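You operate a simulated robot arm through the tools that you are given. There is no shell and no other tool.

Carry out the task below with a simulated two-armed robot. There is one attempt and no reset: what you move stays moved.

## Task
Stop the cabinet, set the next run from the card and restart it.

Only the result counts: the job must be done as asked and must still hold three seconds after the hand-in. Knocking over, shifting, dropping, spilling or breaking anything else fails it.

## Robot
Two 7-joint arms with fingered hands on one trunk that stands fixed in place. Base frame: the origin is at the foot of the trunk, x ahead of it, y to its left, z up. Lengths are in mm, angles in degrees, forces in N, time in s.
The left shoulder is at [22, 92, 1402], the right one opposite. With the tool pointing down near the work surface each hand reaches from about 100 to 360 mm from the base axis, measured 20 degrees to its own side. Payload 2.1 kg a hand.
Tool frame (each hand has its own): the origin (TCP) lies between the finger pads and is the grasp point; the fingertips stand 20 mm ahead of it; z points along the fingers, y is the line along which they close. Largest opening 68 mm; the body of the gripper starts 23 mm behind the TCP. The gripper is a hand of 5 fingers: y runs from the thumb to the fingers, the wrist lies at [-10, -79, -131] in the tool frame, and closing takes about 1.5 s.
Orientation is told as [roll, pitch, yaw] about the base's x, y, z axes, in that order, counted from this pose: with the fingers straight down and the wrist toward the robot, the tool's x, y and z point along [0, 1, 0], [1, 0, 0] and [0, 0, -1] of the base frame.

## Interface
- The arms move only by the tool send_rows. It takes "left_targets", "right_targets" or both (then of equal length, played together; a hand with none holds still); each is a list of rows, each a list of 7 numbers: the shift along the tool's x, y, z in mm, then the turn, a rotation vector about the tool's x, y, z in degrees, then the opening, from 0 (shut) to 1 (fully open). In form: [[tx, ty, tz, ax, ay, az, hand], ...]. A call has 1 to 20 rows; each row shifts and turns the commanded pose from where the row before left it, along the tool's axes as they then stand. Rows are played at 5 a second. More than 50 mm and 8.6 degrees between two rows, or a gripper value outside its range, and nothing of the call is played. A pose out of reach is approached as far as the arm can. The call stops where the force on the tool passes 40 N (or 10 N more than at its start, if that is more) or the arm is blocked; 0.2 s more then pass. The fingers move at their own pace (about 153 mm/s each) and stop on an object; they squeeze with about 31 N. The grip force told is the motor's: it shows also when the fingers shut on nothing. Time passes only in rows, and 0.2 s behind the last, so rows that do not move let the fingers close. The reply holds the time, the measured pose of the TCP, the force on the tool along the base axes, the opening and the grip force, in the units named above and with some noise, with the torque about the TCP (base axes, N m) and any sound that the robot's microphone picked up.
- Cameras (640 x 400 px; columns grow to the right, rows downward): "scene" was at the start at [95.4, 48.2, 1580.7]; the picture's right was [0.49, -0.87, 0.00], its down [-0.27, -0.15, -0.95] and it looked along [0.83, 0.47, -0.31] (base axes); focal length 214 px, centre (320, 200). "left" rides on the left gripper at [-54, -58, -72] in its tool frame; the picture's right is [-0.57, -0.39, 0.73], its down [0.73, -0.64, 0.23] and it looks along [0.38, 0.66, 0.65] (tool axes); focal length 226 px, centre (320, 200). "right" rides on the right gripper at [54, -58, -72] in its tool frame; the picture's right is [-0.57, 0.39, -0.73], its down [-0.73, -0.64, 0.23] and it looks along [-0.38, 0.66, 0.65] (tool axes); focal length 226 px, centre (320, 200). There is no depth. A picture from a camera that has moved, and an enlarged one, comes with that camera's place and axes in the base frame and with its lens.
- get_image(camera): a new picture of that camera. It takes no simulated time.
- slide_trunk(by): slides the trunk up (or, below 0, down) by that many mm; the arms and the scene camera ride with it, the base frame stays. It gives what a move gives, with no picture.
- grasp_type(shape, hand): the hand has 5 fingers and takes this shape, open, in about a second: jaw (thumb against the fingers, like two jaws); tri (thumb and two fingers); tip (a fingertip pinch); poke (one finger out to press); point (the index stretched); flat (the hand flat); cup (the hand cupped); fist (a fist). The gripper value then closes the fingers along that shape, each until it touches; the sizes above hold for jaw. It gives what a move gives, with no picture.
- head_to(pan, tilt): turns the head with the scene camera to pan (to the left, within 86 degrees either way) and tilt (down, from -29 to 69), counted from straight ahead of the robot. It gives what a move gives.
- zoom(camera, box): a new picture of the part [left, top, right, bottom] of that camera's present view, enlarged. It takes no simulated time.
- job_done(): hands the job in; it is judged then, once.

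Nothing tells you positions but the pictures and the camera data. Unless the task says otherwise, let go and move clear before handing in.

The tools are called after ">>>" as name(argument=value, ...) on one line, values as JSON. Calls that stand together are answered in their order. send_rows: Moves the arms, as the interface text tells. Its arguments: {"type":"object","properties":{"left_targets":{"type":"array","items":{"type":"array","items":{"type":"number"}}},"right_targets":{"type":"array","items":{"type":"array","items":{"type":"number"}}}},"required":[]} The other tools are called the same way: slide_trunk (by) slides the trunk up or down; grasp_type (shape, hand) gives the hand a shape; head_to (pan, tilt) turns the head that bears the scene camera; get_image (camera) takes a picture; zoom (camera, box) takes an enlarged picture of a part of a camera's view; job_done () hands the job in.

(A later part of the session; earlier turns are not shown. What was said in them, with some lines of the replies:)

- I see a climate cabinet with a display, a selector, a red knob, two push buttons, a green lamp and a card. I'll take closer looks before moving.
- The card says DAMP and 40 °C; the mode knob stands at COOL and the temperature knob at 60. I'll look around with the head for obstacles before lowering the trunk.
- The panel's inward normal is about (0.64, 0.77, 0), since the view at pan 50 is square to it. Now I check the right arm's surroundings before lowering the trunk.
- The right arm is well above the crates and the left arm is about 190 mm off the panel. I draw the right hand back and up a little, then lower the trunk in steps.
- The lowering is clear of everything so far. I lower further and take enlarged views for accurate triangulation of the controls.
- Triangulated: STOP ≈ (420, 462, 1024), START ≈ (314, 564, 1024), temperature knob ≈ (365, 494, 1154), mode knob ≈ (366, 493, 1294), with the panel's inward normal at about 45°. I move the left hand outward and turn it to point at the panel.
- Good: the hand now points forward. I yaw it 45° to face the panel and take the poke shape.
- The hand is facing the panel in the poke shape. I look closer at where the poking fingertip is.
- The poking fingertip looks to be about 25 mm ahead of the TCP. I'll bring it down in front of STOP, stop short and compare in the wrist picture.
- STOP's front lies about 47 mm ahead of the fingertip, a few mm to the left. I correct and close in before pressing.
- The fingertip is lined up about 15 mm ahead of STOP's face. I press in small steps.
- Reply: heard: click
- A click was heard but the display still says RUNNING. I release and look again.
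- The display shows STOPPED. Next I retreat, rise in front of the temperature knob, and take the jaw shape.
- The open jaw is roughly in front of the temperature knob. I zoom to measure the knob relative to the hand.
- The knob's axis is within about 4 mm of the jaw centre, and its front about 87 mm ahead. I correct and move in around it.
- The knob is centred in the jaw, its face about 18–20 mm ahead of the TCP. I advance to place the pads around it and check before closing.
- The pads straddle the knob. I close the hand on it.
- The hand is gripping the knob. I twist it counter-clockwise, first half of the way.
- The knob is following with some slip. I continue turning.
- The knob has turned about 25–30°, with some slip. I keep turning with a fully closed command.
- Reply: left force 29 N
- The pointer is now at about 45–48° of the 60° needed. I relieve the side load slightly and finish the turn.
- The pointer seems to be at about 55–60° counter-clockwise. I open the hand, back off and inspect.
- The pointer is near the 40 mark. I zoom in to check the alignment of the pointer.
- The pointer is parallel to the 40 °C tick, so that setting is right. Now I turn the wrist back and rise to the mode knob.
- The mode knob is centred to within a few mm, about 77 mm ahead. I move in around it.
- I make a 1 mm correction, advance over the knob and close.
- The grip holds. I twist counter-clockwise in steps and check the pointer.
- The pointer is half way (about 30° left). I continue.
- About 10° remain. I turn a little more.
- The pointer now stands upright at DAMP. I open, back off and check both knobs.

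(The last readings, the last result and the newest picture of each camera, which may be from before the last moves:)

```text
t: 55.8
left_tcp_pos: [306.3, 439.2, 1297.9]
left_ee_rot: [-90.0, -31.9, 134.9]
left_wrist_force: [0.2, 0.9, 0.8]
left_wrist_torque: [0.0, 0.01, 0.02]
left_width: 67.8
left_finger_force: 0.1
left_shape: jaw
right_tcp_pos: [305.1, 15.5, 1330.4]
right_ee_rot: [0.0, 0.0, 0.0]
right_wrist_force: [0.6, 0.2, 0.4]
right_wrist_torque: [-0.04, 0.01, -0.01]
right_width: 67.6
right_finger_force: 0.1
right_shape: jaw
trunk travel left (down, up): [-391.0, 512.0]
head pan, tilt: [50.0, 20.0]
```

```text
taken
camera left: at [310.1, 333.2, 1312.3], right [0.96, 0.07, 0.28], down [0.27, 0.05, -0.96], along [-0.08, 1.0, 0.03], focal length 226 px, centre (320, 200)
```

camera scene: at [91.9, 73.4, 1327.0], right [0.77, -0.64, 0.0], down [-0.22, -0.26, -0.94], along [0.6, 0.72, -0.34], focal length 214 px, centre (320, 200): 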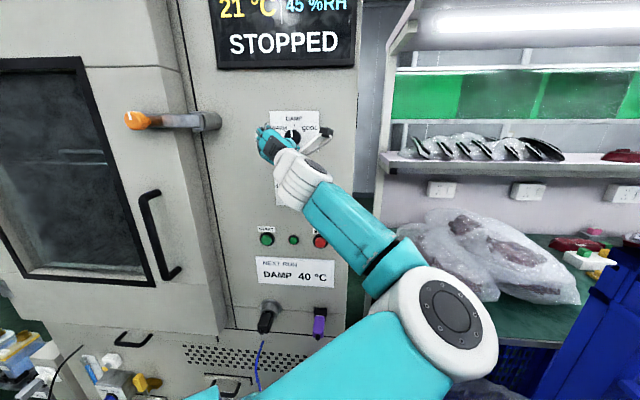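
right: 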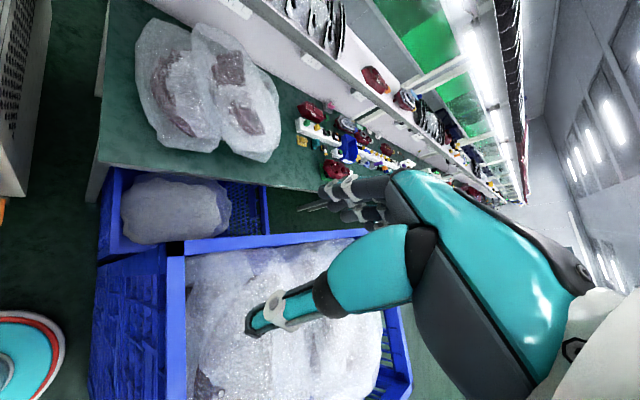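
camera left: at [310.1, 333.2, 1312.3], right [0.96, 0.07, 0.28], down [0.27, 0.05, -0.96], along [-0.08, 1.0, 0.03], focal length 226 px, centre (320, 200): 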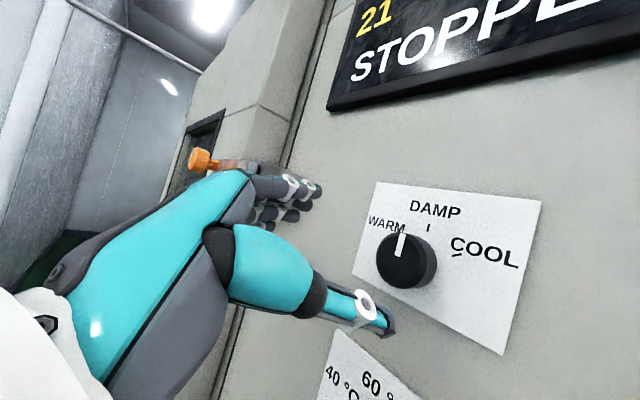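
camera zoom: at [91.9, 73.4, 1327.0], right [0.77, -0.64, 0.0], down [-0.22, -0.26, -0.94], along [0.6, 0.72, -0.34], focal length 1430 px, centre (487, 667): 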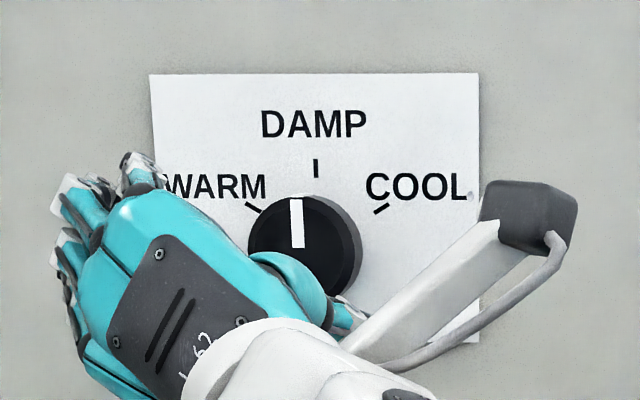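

Both knobs are set: DAMP and 40 °C. I turn the hand upright again, take the poke shape and move in front of START.

>>> send_rows(left_targets=[[0, 0, 0, 0, 0, 8.3, 1], [0, 0, 0, 0, 0, 8.3, 1], [0, 0, 0, 0, 0, 8.3, 1], [0, 0, 0, 0, 0, 8.3, 1], [0, 0, 0, 0, 0, 8.3, 1], [0, 0, 0, 0, 0, 8.3, 1], [0, 0, 0, 0, 0, 8.2, 1], [0, 0, 0, 0, 0, 0, 1]])

>>> grasp_type(shape="poke", hand="left")

>>> send_rows(left_targets=[[7.3, -23, 0, 0, 0, 0, 1], [7.3, -23, 0, 0, 0, 0, 1], [7.3, -23, 0, 0, 0, 0, 1], [7.3, -23, 0, 0, 0, 0, 1], [7.3, -23, 0, 0, 0, 0, 1], [7.3, -23, 0, 0, 0, 0, 1], [7.3, -23, 0, 0, 0, 0, 1], [7.3, -23, 0, 0, 0, 0, 1], [7.3, -23, 0, 0, 0, 0, 1], [7.3, -23, 0, 0, 0, 0, 1], [7.3, -23, 0, 0, 0, 0, 1], [7.3, -23, 0, 0, 0, 0, 1], [0, 0, 0, 0, 0, 0, 1]])

>>> get_image(camera="scene")

>>> get_image(camera="left")

```text
t: 57.6
left_tcp_pos: [306.0, 439.5, 1297.2]
left_ee_rot: [62.0, -89.8, -16.9]
left_wrist_force: [-0.7, -0.1, -0.1]
left_wrist_torque: [-0.02, -0.01, 0.01]
left_width: 67.6
left_finger_force: 0.0
left_shape: jaw
right_tcp_pos: [305.3, 15.2, 1331.2]
right_ee_rot: [-0.1, 0.0, 0.2]
right_wrist_force: [-0.4, -0.4, 0.3]
right_wrist_torque: [0.02, -0.01, 0.0]
right_width: 67.8
right_finger_force: 0.0
right_shape: jaw
trunk travel left (down, up): [-391.0, 512.0]
head pan, tilt: [50.0, 20.0]
```

```text
t: 58.5
left_tcp_pos: [306.5, 439.1, 1296.9]
left_ee_rot: [-67.8, -90.0, 112.9]
left_wrist_force: [0.3, 0.0, 0.3]
left_wrist_torque: [-0.01, -0.01, 0.0]
left_width: 0.0
left_finger_force: 0.2
left_shape: poke
right_tcp_pos: [305.2, 15.4, 1332.1]
right_ee_rot: [0.0, 0.0, 0.1]
right_wrist_force: [0.6, -1.1, 0.0]
right_wrist_torque: [-0.02, 0.02, -0.01]
right_width: 67.5
right_finger_force: 0.1
right_shape: jaw
trunk travel left (down, up): [-391.0, 512.0]
head pan, tilt: [50.0, 20.0]
```

```text
t: 61.3
left_tcp_pos: [244.8, 499.8, 1020.5]
left_ee_rot: [-87.3, -90.0, 132.2]
left_wrist_force: [0.2, -0.4, 0.0]
left_wrist_torque: [0.01, 0.0, 0.01]
left_width: 0.0
left_finger_force: 0.1
left_shape: poke
right_tcp_pos: [306.3, 15.6, 1332.0]
right_ee_rot: [0.1, 0.0, 0.2]
right_wrist_force: [0.0, 0.1, 0.3]
right_wrist_torque: [-0.02, 0.0, -0.01]
right_width: 67.5
right_finger_force: 0.0
right_shape: jaw
trunk travel left (down, up): [-391.0, 512.0]
head pan, tilt: [50.0, 20.0]
```

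```text
taken
camera scene: at [91.7, 73.5, 1327.0], right [0.77, -0.64, 0.0], down [-0.22, -0.26, -0.94], along [0.6, 0.72, -0.34], focal length 214 px, centre (320, 200)
```

scene: 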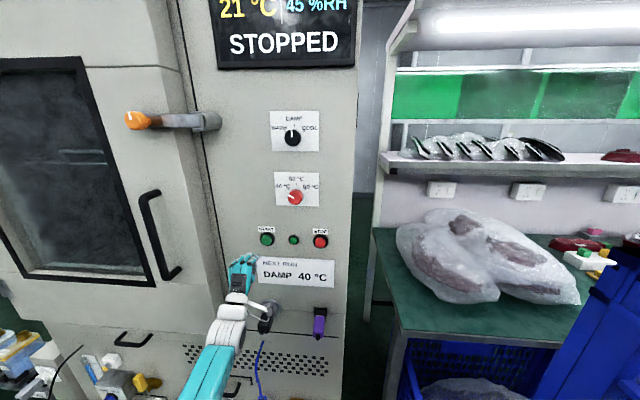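

```text
taken
camera left: at [232.6, 410.9, 960.7], right [0.92, 0.11, -0.39], down [-0.36, 0.68, -0.64], along [0.19, 0.72, 0.66], focal length 226 px, centre (320, 200)
```

left: 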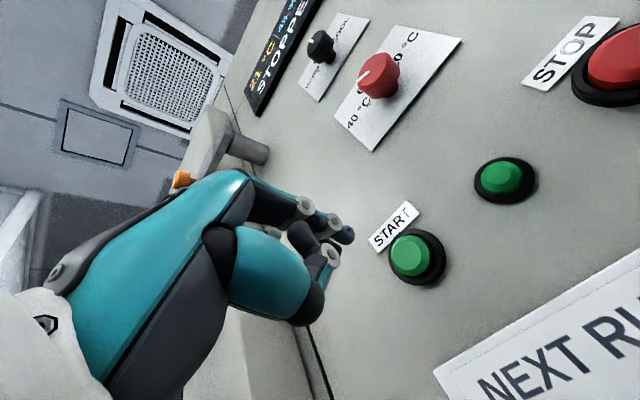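

START's face is about 95 mm ahead and nearly centred. I correct by a few mm and close in.

>>> send_rows(left_targets=[[5, -1, 20, 0, 0, 0, 1], [0, 0, 20, 0, 0, 0, 1], [0, 0, 18, 0, 0, 0, 1], [0, 0, 0, 0, 0, 0, 1]])

>>> zoom(camera="left", box=[260, 150, 460, 350])

>>> get_image(camera="scene")

```text
t: 62.3
left_tcp_pos: [282.6, 546.5, 1019.1]
left_ee_rot: [-97.7, -90.1, 142.7]
left_wrist_force: [0.4, -0.1, -0.6]
left_wrist_torque: [-0.01, -0.03, -0.03]
left_width: 0.0
left_finger_force: 0.0
left_shape: poke
right_tcp_pos: [305.3, 15.6, 1330.8]
right_ee_rot: [0.0, -0.1, 0.0]
right_wrist_force: [0.5, -0.8, 0.0]
right_wrist_torque: [0.0, -0.02, -0.01]
right_width: 67.7
right_finger_force: 0.1
right_shape: jaw
trunk travel left (down, up): [-391.0, 512.0]
head pan, tilt: [50.0, 20.0]
```

```text
2.00 times, centred on (360, 250) of left
camera zoom: at [269.8, 457.1, 959.5], right [0.92, 0.11, -0.39], down [-0.36, 0.68, -0.64], along [0.19, 0.72, 0.66], focal length 452 px, centre (240, 100)
```

zoom: 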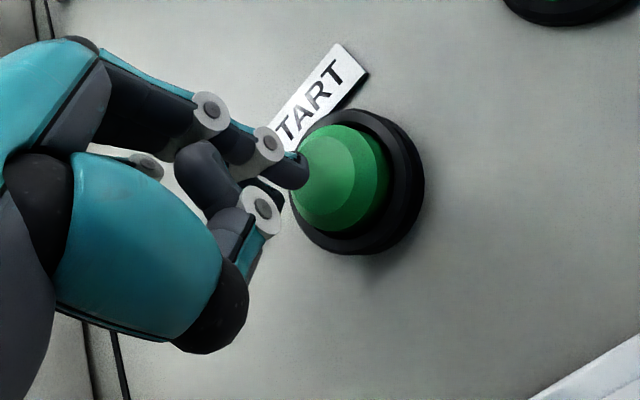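

```text
taken
camera scene: at [91.8, 73.5, 1327.0], right [0.77, -0.64, 0.0], down [-0.22, -0.26, -0.94], along [0.6, 0.72, -0.34], focal length 214 px, centre (320, 200)
```

scene: 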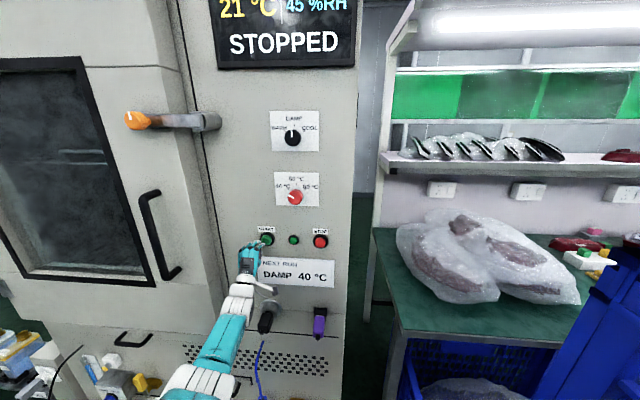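

The alignment matches that of the STOP press. I double-check the knobs, then press.

>>> zoom(camera="scene", box=[260, 100, 340, 220])

>>> send_rows(left_targets=[[-1, 0, 4, 0, 0, 0, 1], [0, 0, 4, 0, 0, 0, 1], [0, 0, 4, 0, 0, 0, 1], [0, 0, 3, 0, 0, 0, 1], [0, 0, 3, 0, 0, 0, 1], [0, 0, 0, 0, 0, 0, 1], [0, 0, 0, 0, 0, 0, 1], [0, 0, 0, 0, 0, 0, 1], [0, 0, 0, 0, 0, 0, 1]])

>>> get_image(camera="scene")

```text
3.33 times, centred on (300, 160) of scene
camera zoom: at [91.8, 73.5, 1327.0], right [0.77, -0.64, 0.0], down [-0.22, -0.26, -0.94], along [0.6, 0.72, -0.34], focal length 715 px, centre (387, 333)
```

zoom: 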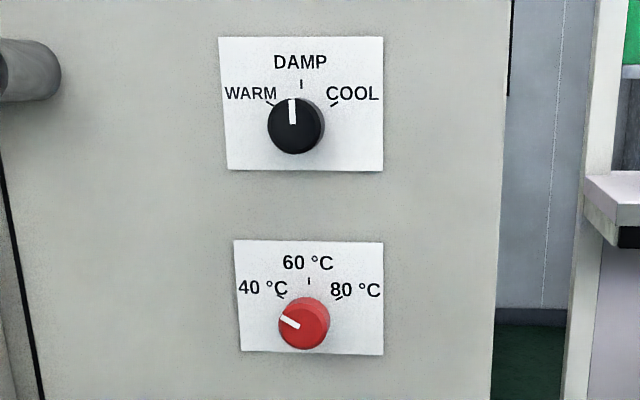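

```text
t: 64.3
left_tcp_pos: [293.5, 556.8, 1022.3]
left_ee_rot: [-158.4, -89.9, -156.5]
left_wrist_force: [-15.4, -19.9, -7.3]
left_wrist_torque: [-0.08, 0.1, -0.06]
left_width: 0.0
left_finger_force: 0.1
left_shape: poke
right_tcp_pos: [302.7, 13.4, 1330.5]
right_ee_rot: [0.1, -0.1, 0.1]
right_wrist_force: [0.3, -0.3, 0.4]
right_wrist_torque: [-0.03, 0.01, -0.01]
right_width: 67.8
right_finger_force: 0.0
right_shape: jaw
trunk travel left (down, up): [-391.0, 512.0]
head pan, tilt: [50.0, 20.0]
heard: click
```

```text
taken
camera scene: at [89.4, 70.9, 1327.3], right [0.77, -0.64, 0.0], down [-0.22, -0.26, -0.94], along [0.6, 0.72, -0.34], focal length 214 px, centre (320, 200)
```

scene: 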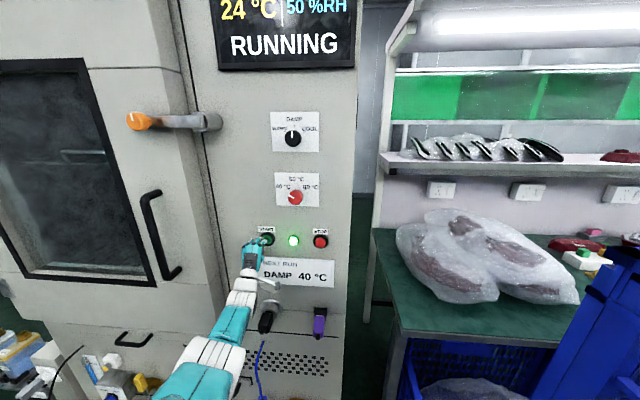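

The click was heard and the cabinet shows RUNNING with temperature and humidity rising. I release the button and move clear.

>>> send_rows(left_targets=[[0, 0, -15, 0, 0, 0, 1], [0, 0, -25, 0, 0, 0, 1], [0, 0, -25, 0, 0, 0, 1], [0, 0, -25, 0, 0, 0, 1], [0, 0, -25, 0, 0, 0, 1], [0, 0, 0, 0, 0, 0, 1], [0, 0, 0, 0, 0, 0, 1], [0, 0, 0, 0, 0, 0, 1], [0, 0, 0, 0, 0, 0, 1], [0, 0, 0, 0, 0, 0, 1], [0, 0, 0, 0, 0, 0, 1], [0, 0, 0, 0, 0, 0, 1], [0, 0, 0, 0, 0, 0, 1]])

>>> head_to(pan=45, tilt=10)

>>> get_image(camera="scene")

>>> zoom(camera="scene", box=[230, 60, 400, 330])

```text
t: 67.1
left_tcp_pos: [213.1, 476.2, 1022.9]
left_ee_rot: [-73.1, -89.9, 118.1]
left_wrist_force: [-0.5, 0.9, -0.4]
left_wrist_torque: [0.02, 0.03, 0.01]
left_width: 0.0
left_finger_force: 0.1
left_shape: poke
right_tcp_pos: [305.7, 16.9, 1331.3]
right_ee_rot: [0.0, 0.1, 0.1]
right_wrist_force: [0.1, -0.3, -0.1]
right_wrist_torque: [-0.04, -0.02, -0.01]
right_width: 68.0
right_finger_force: 0.0
right_shape: jaw
trunk travel left (down, up): [-391.0, 512.0]
head pan, tilt: [50.0, 20.0]
```

```text
t: 67.8
left_tcp_pos: [213.6, 476.0, 1022.2]
left_ee_rot: [-72.6, -90.0, 117.7]
left_wrist_force: [0.3, -0.5, 0.8]
left_wrist_torque: [-0.04, -0.02, -0.03]
left_width: 0.0
left_finger_force: 0.1
left_shape: poke
right_tcp_pos: [304.8, 15.8, 1330.4]
right_ee_rot: [0.1, 0.0, 0.1]
right_wrist_force: [-0.6, 0.2, 0.0]
right_wrist_torque: [0.04, -0.02, -0.03]
right_width: 67.5
right_finger_force: 0.1
right_shape: jaw
trunk travel left (down, up): [-391.0, 512.0]
head pan, tilt: [45.0, 10.0]
```

```text
taken
camera scene: at [97.6, 67.9, 1343.2], right [0.71, -0.71, 0.0], down [-0.12, -0.12, -0.98], along [0.7, 0.7, -0.17], focal length 214 px, centre (320, 200)
```

scene: 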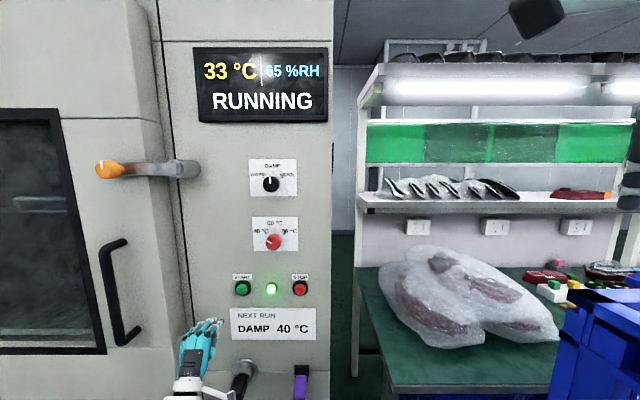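

```text
1.48 times, centred on (315, 195) of scene
camera zoom: at [97.6, 67.9, 1343.2], right [0.71, -0.71, 0.0], down [-0.12, -0.12, -0.98], along [0.7, 0.7, -0.17], focal length 318 px, centre (327, 207)
```

zoom: 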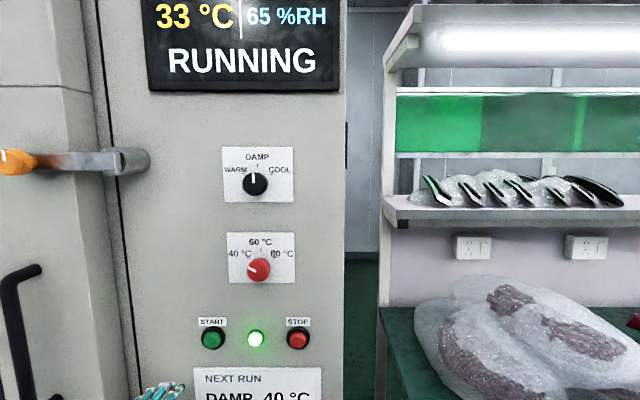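

It is running in DAMP and heading to 40 °C. I wait a few seconds to see where it settles.

>>> send_rows(left_targets=[[0, 0, 0, 0, 0, 0, 1], [0, 0, 0, 0, 0, 0, 1], [0, 0, 0, 0, 0, 0, 1], [0, 0, 0, 0, 0, 0, 1], [0, 0, 0, 0, 0, 0, 1], [0, 0, 0, 0, 0, 0, 1], [0, 0, 0, 0, 0, 0, 1], [0, 0, 0, 0, 0, 0, 1], [0, 0, 0, 0, 0, 0, 1], [0, 0, 0, 0, 0, 0, 1], [0, 0, 0, 0, 0, 0, 1], [0, 0, 0, 0, 0, 0, 1], [0, 0, 0, 0, 0, 0, 1], [0, 0, 0, 0, 0, 0, 1], [0, 0, 0, 0, 0, 0, 1], [0, 0, 0, 0, 0, 0, 1], [0, 0, 0, 0, 0, 0, 1], [0, 0, 0, 0, 0, 0, 1], [0, 0, 0, 0, 0, 0, 1], [0, 0, 0, 0, 0, 0, 1]])

>>> get_image(camera="scene")

```text
t: 72.0
left_tcp_pos: [212.9, 475.4, 1022.5]
left_ee_rot: [-74.0, -90.0, 119.0]
left_wrist_force: [0.0, 0.3, -0.7]
left_wrist_torque: [0.03, 0.02, -0.04]
left_width: 0.0
left_finger_force: 0.1
left_shape: poke
right_tcp_pos: [305.0, 16.3, 1330.4]
right_ee_rot: [0.0, 0.1, 0.0]
right_wrist_force: [0.4, 0.1, 0.3]
right_wrist_torque: [0.02, 0.0, -0.01]
right_width: 67.5
right_finger_force: 0.1
right_shape: jaw
trunk travel left (down, up): [-391.0, 512.0]
head pan, tilt: [45.0, 10.0]
```

```text
taken
camera scene: at [97.6, 67.8, 1343.3], right [0.71, -0.71, 0.0], down [-0.12, -0.12, -0.98], along [0.7, 0.7, -0.17], focal length 214 px, centre (320, 200)
```

scene: 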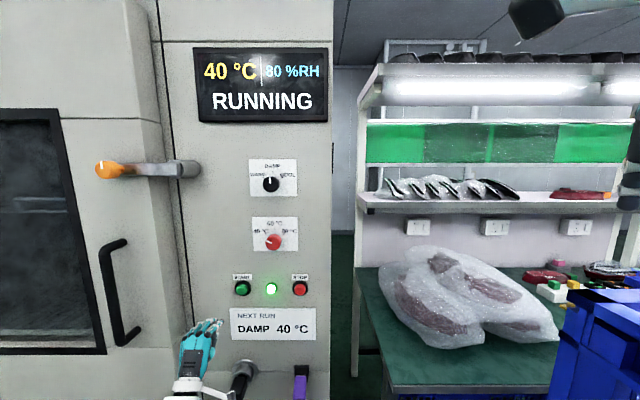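

The display reads 40 °C, 80 %RH, RUNNING, the lamp is lit, and the hand is clear. I hand the job in.

>>> job_done()

```text
The job is handed in.
```

The cabinet was stopped, set to DAMP and 40 °C as the card says, and restarted. The display now reads RUNNING at 40 °C and 80 %RH.

- **Stop:** I pressed STOP with the left hand, and the display changed to STOPPED before I touched the knobs.
- **Settings:** The mode knob went from COOL to DAMP and the temperature knob from 60 °C to 40 °C. Both pointers lined up with their marks when I checked them.
- **Restart:** I pressed START, the green lamp came on, and I backed the hand clear. After that I waited about 8 seconds; the display reached 40 °C.

The arms touched only the two buttons and the two knobs, and I saw nothing else move. I handed the job in at that point.
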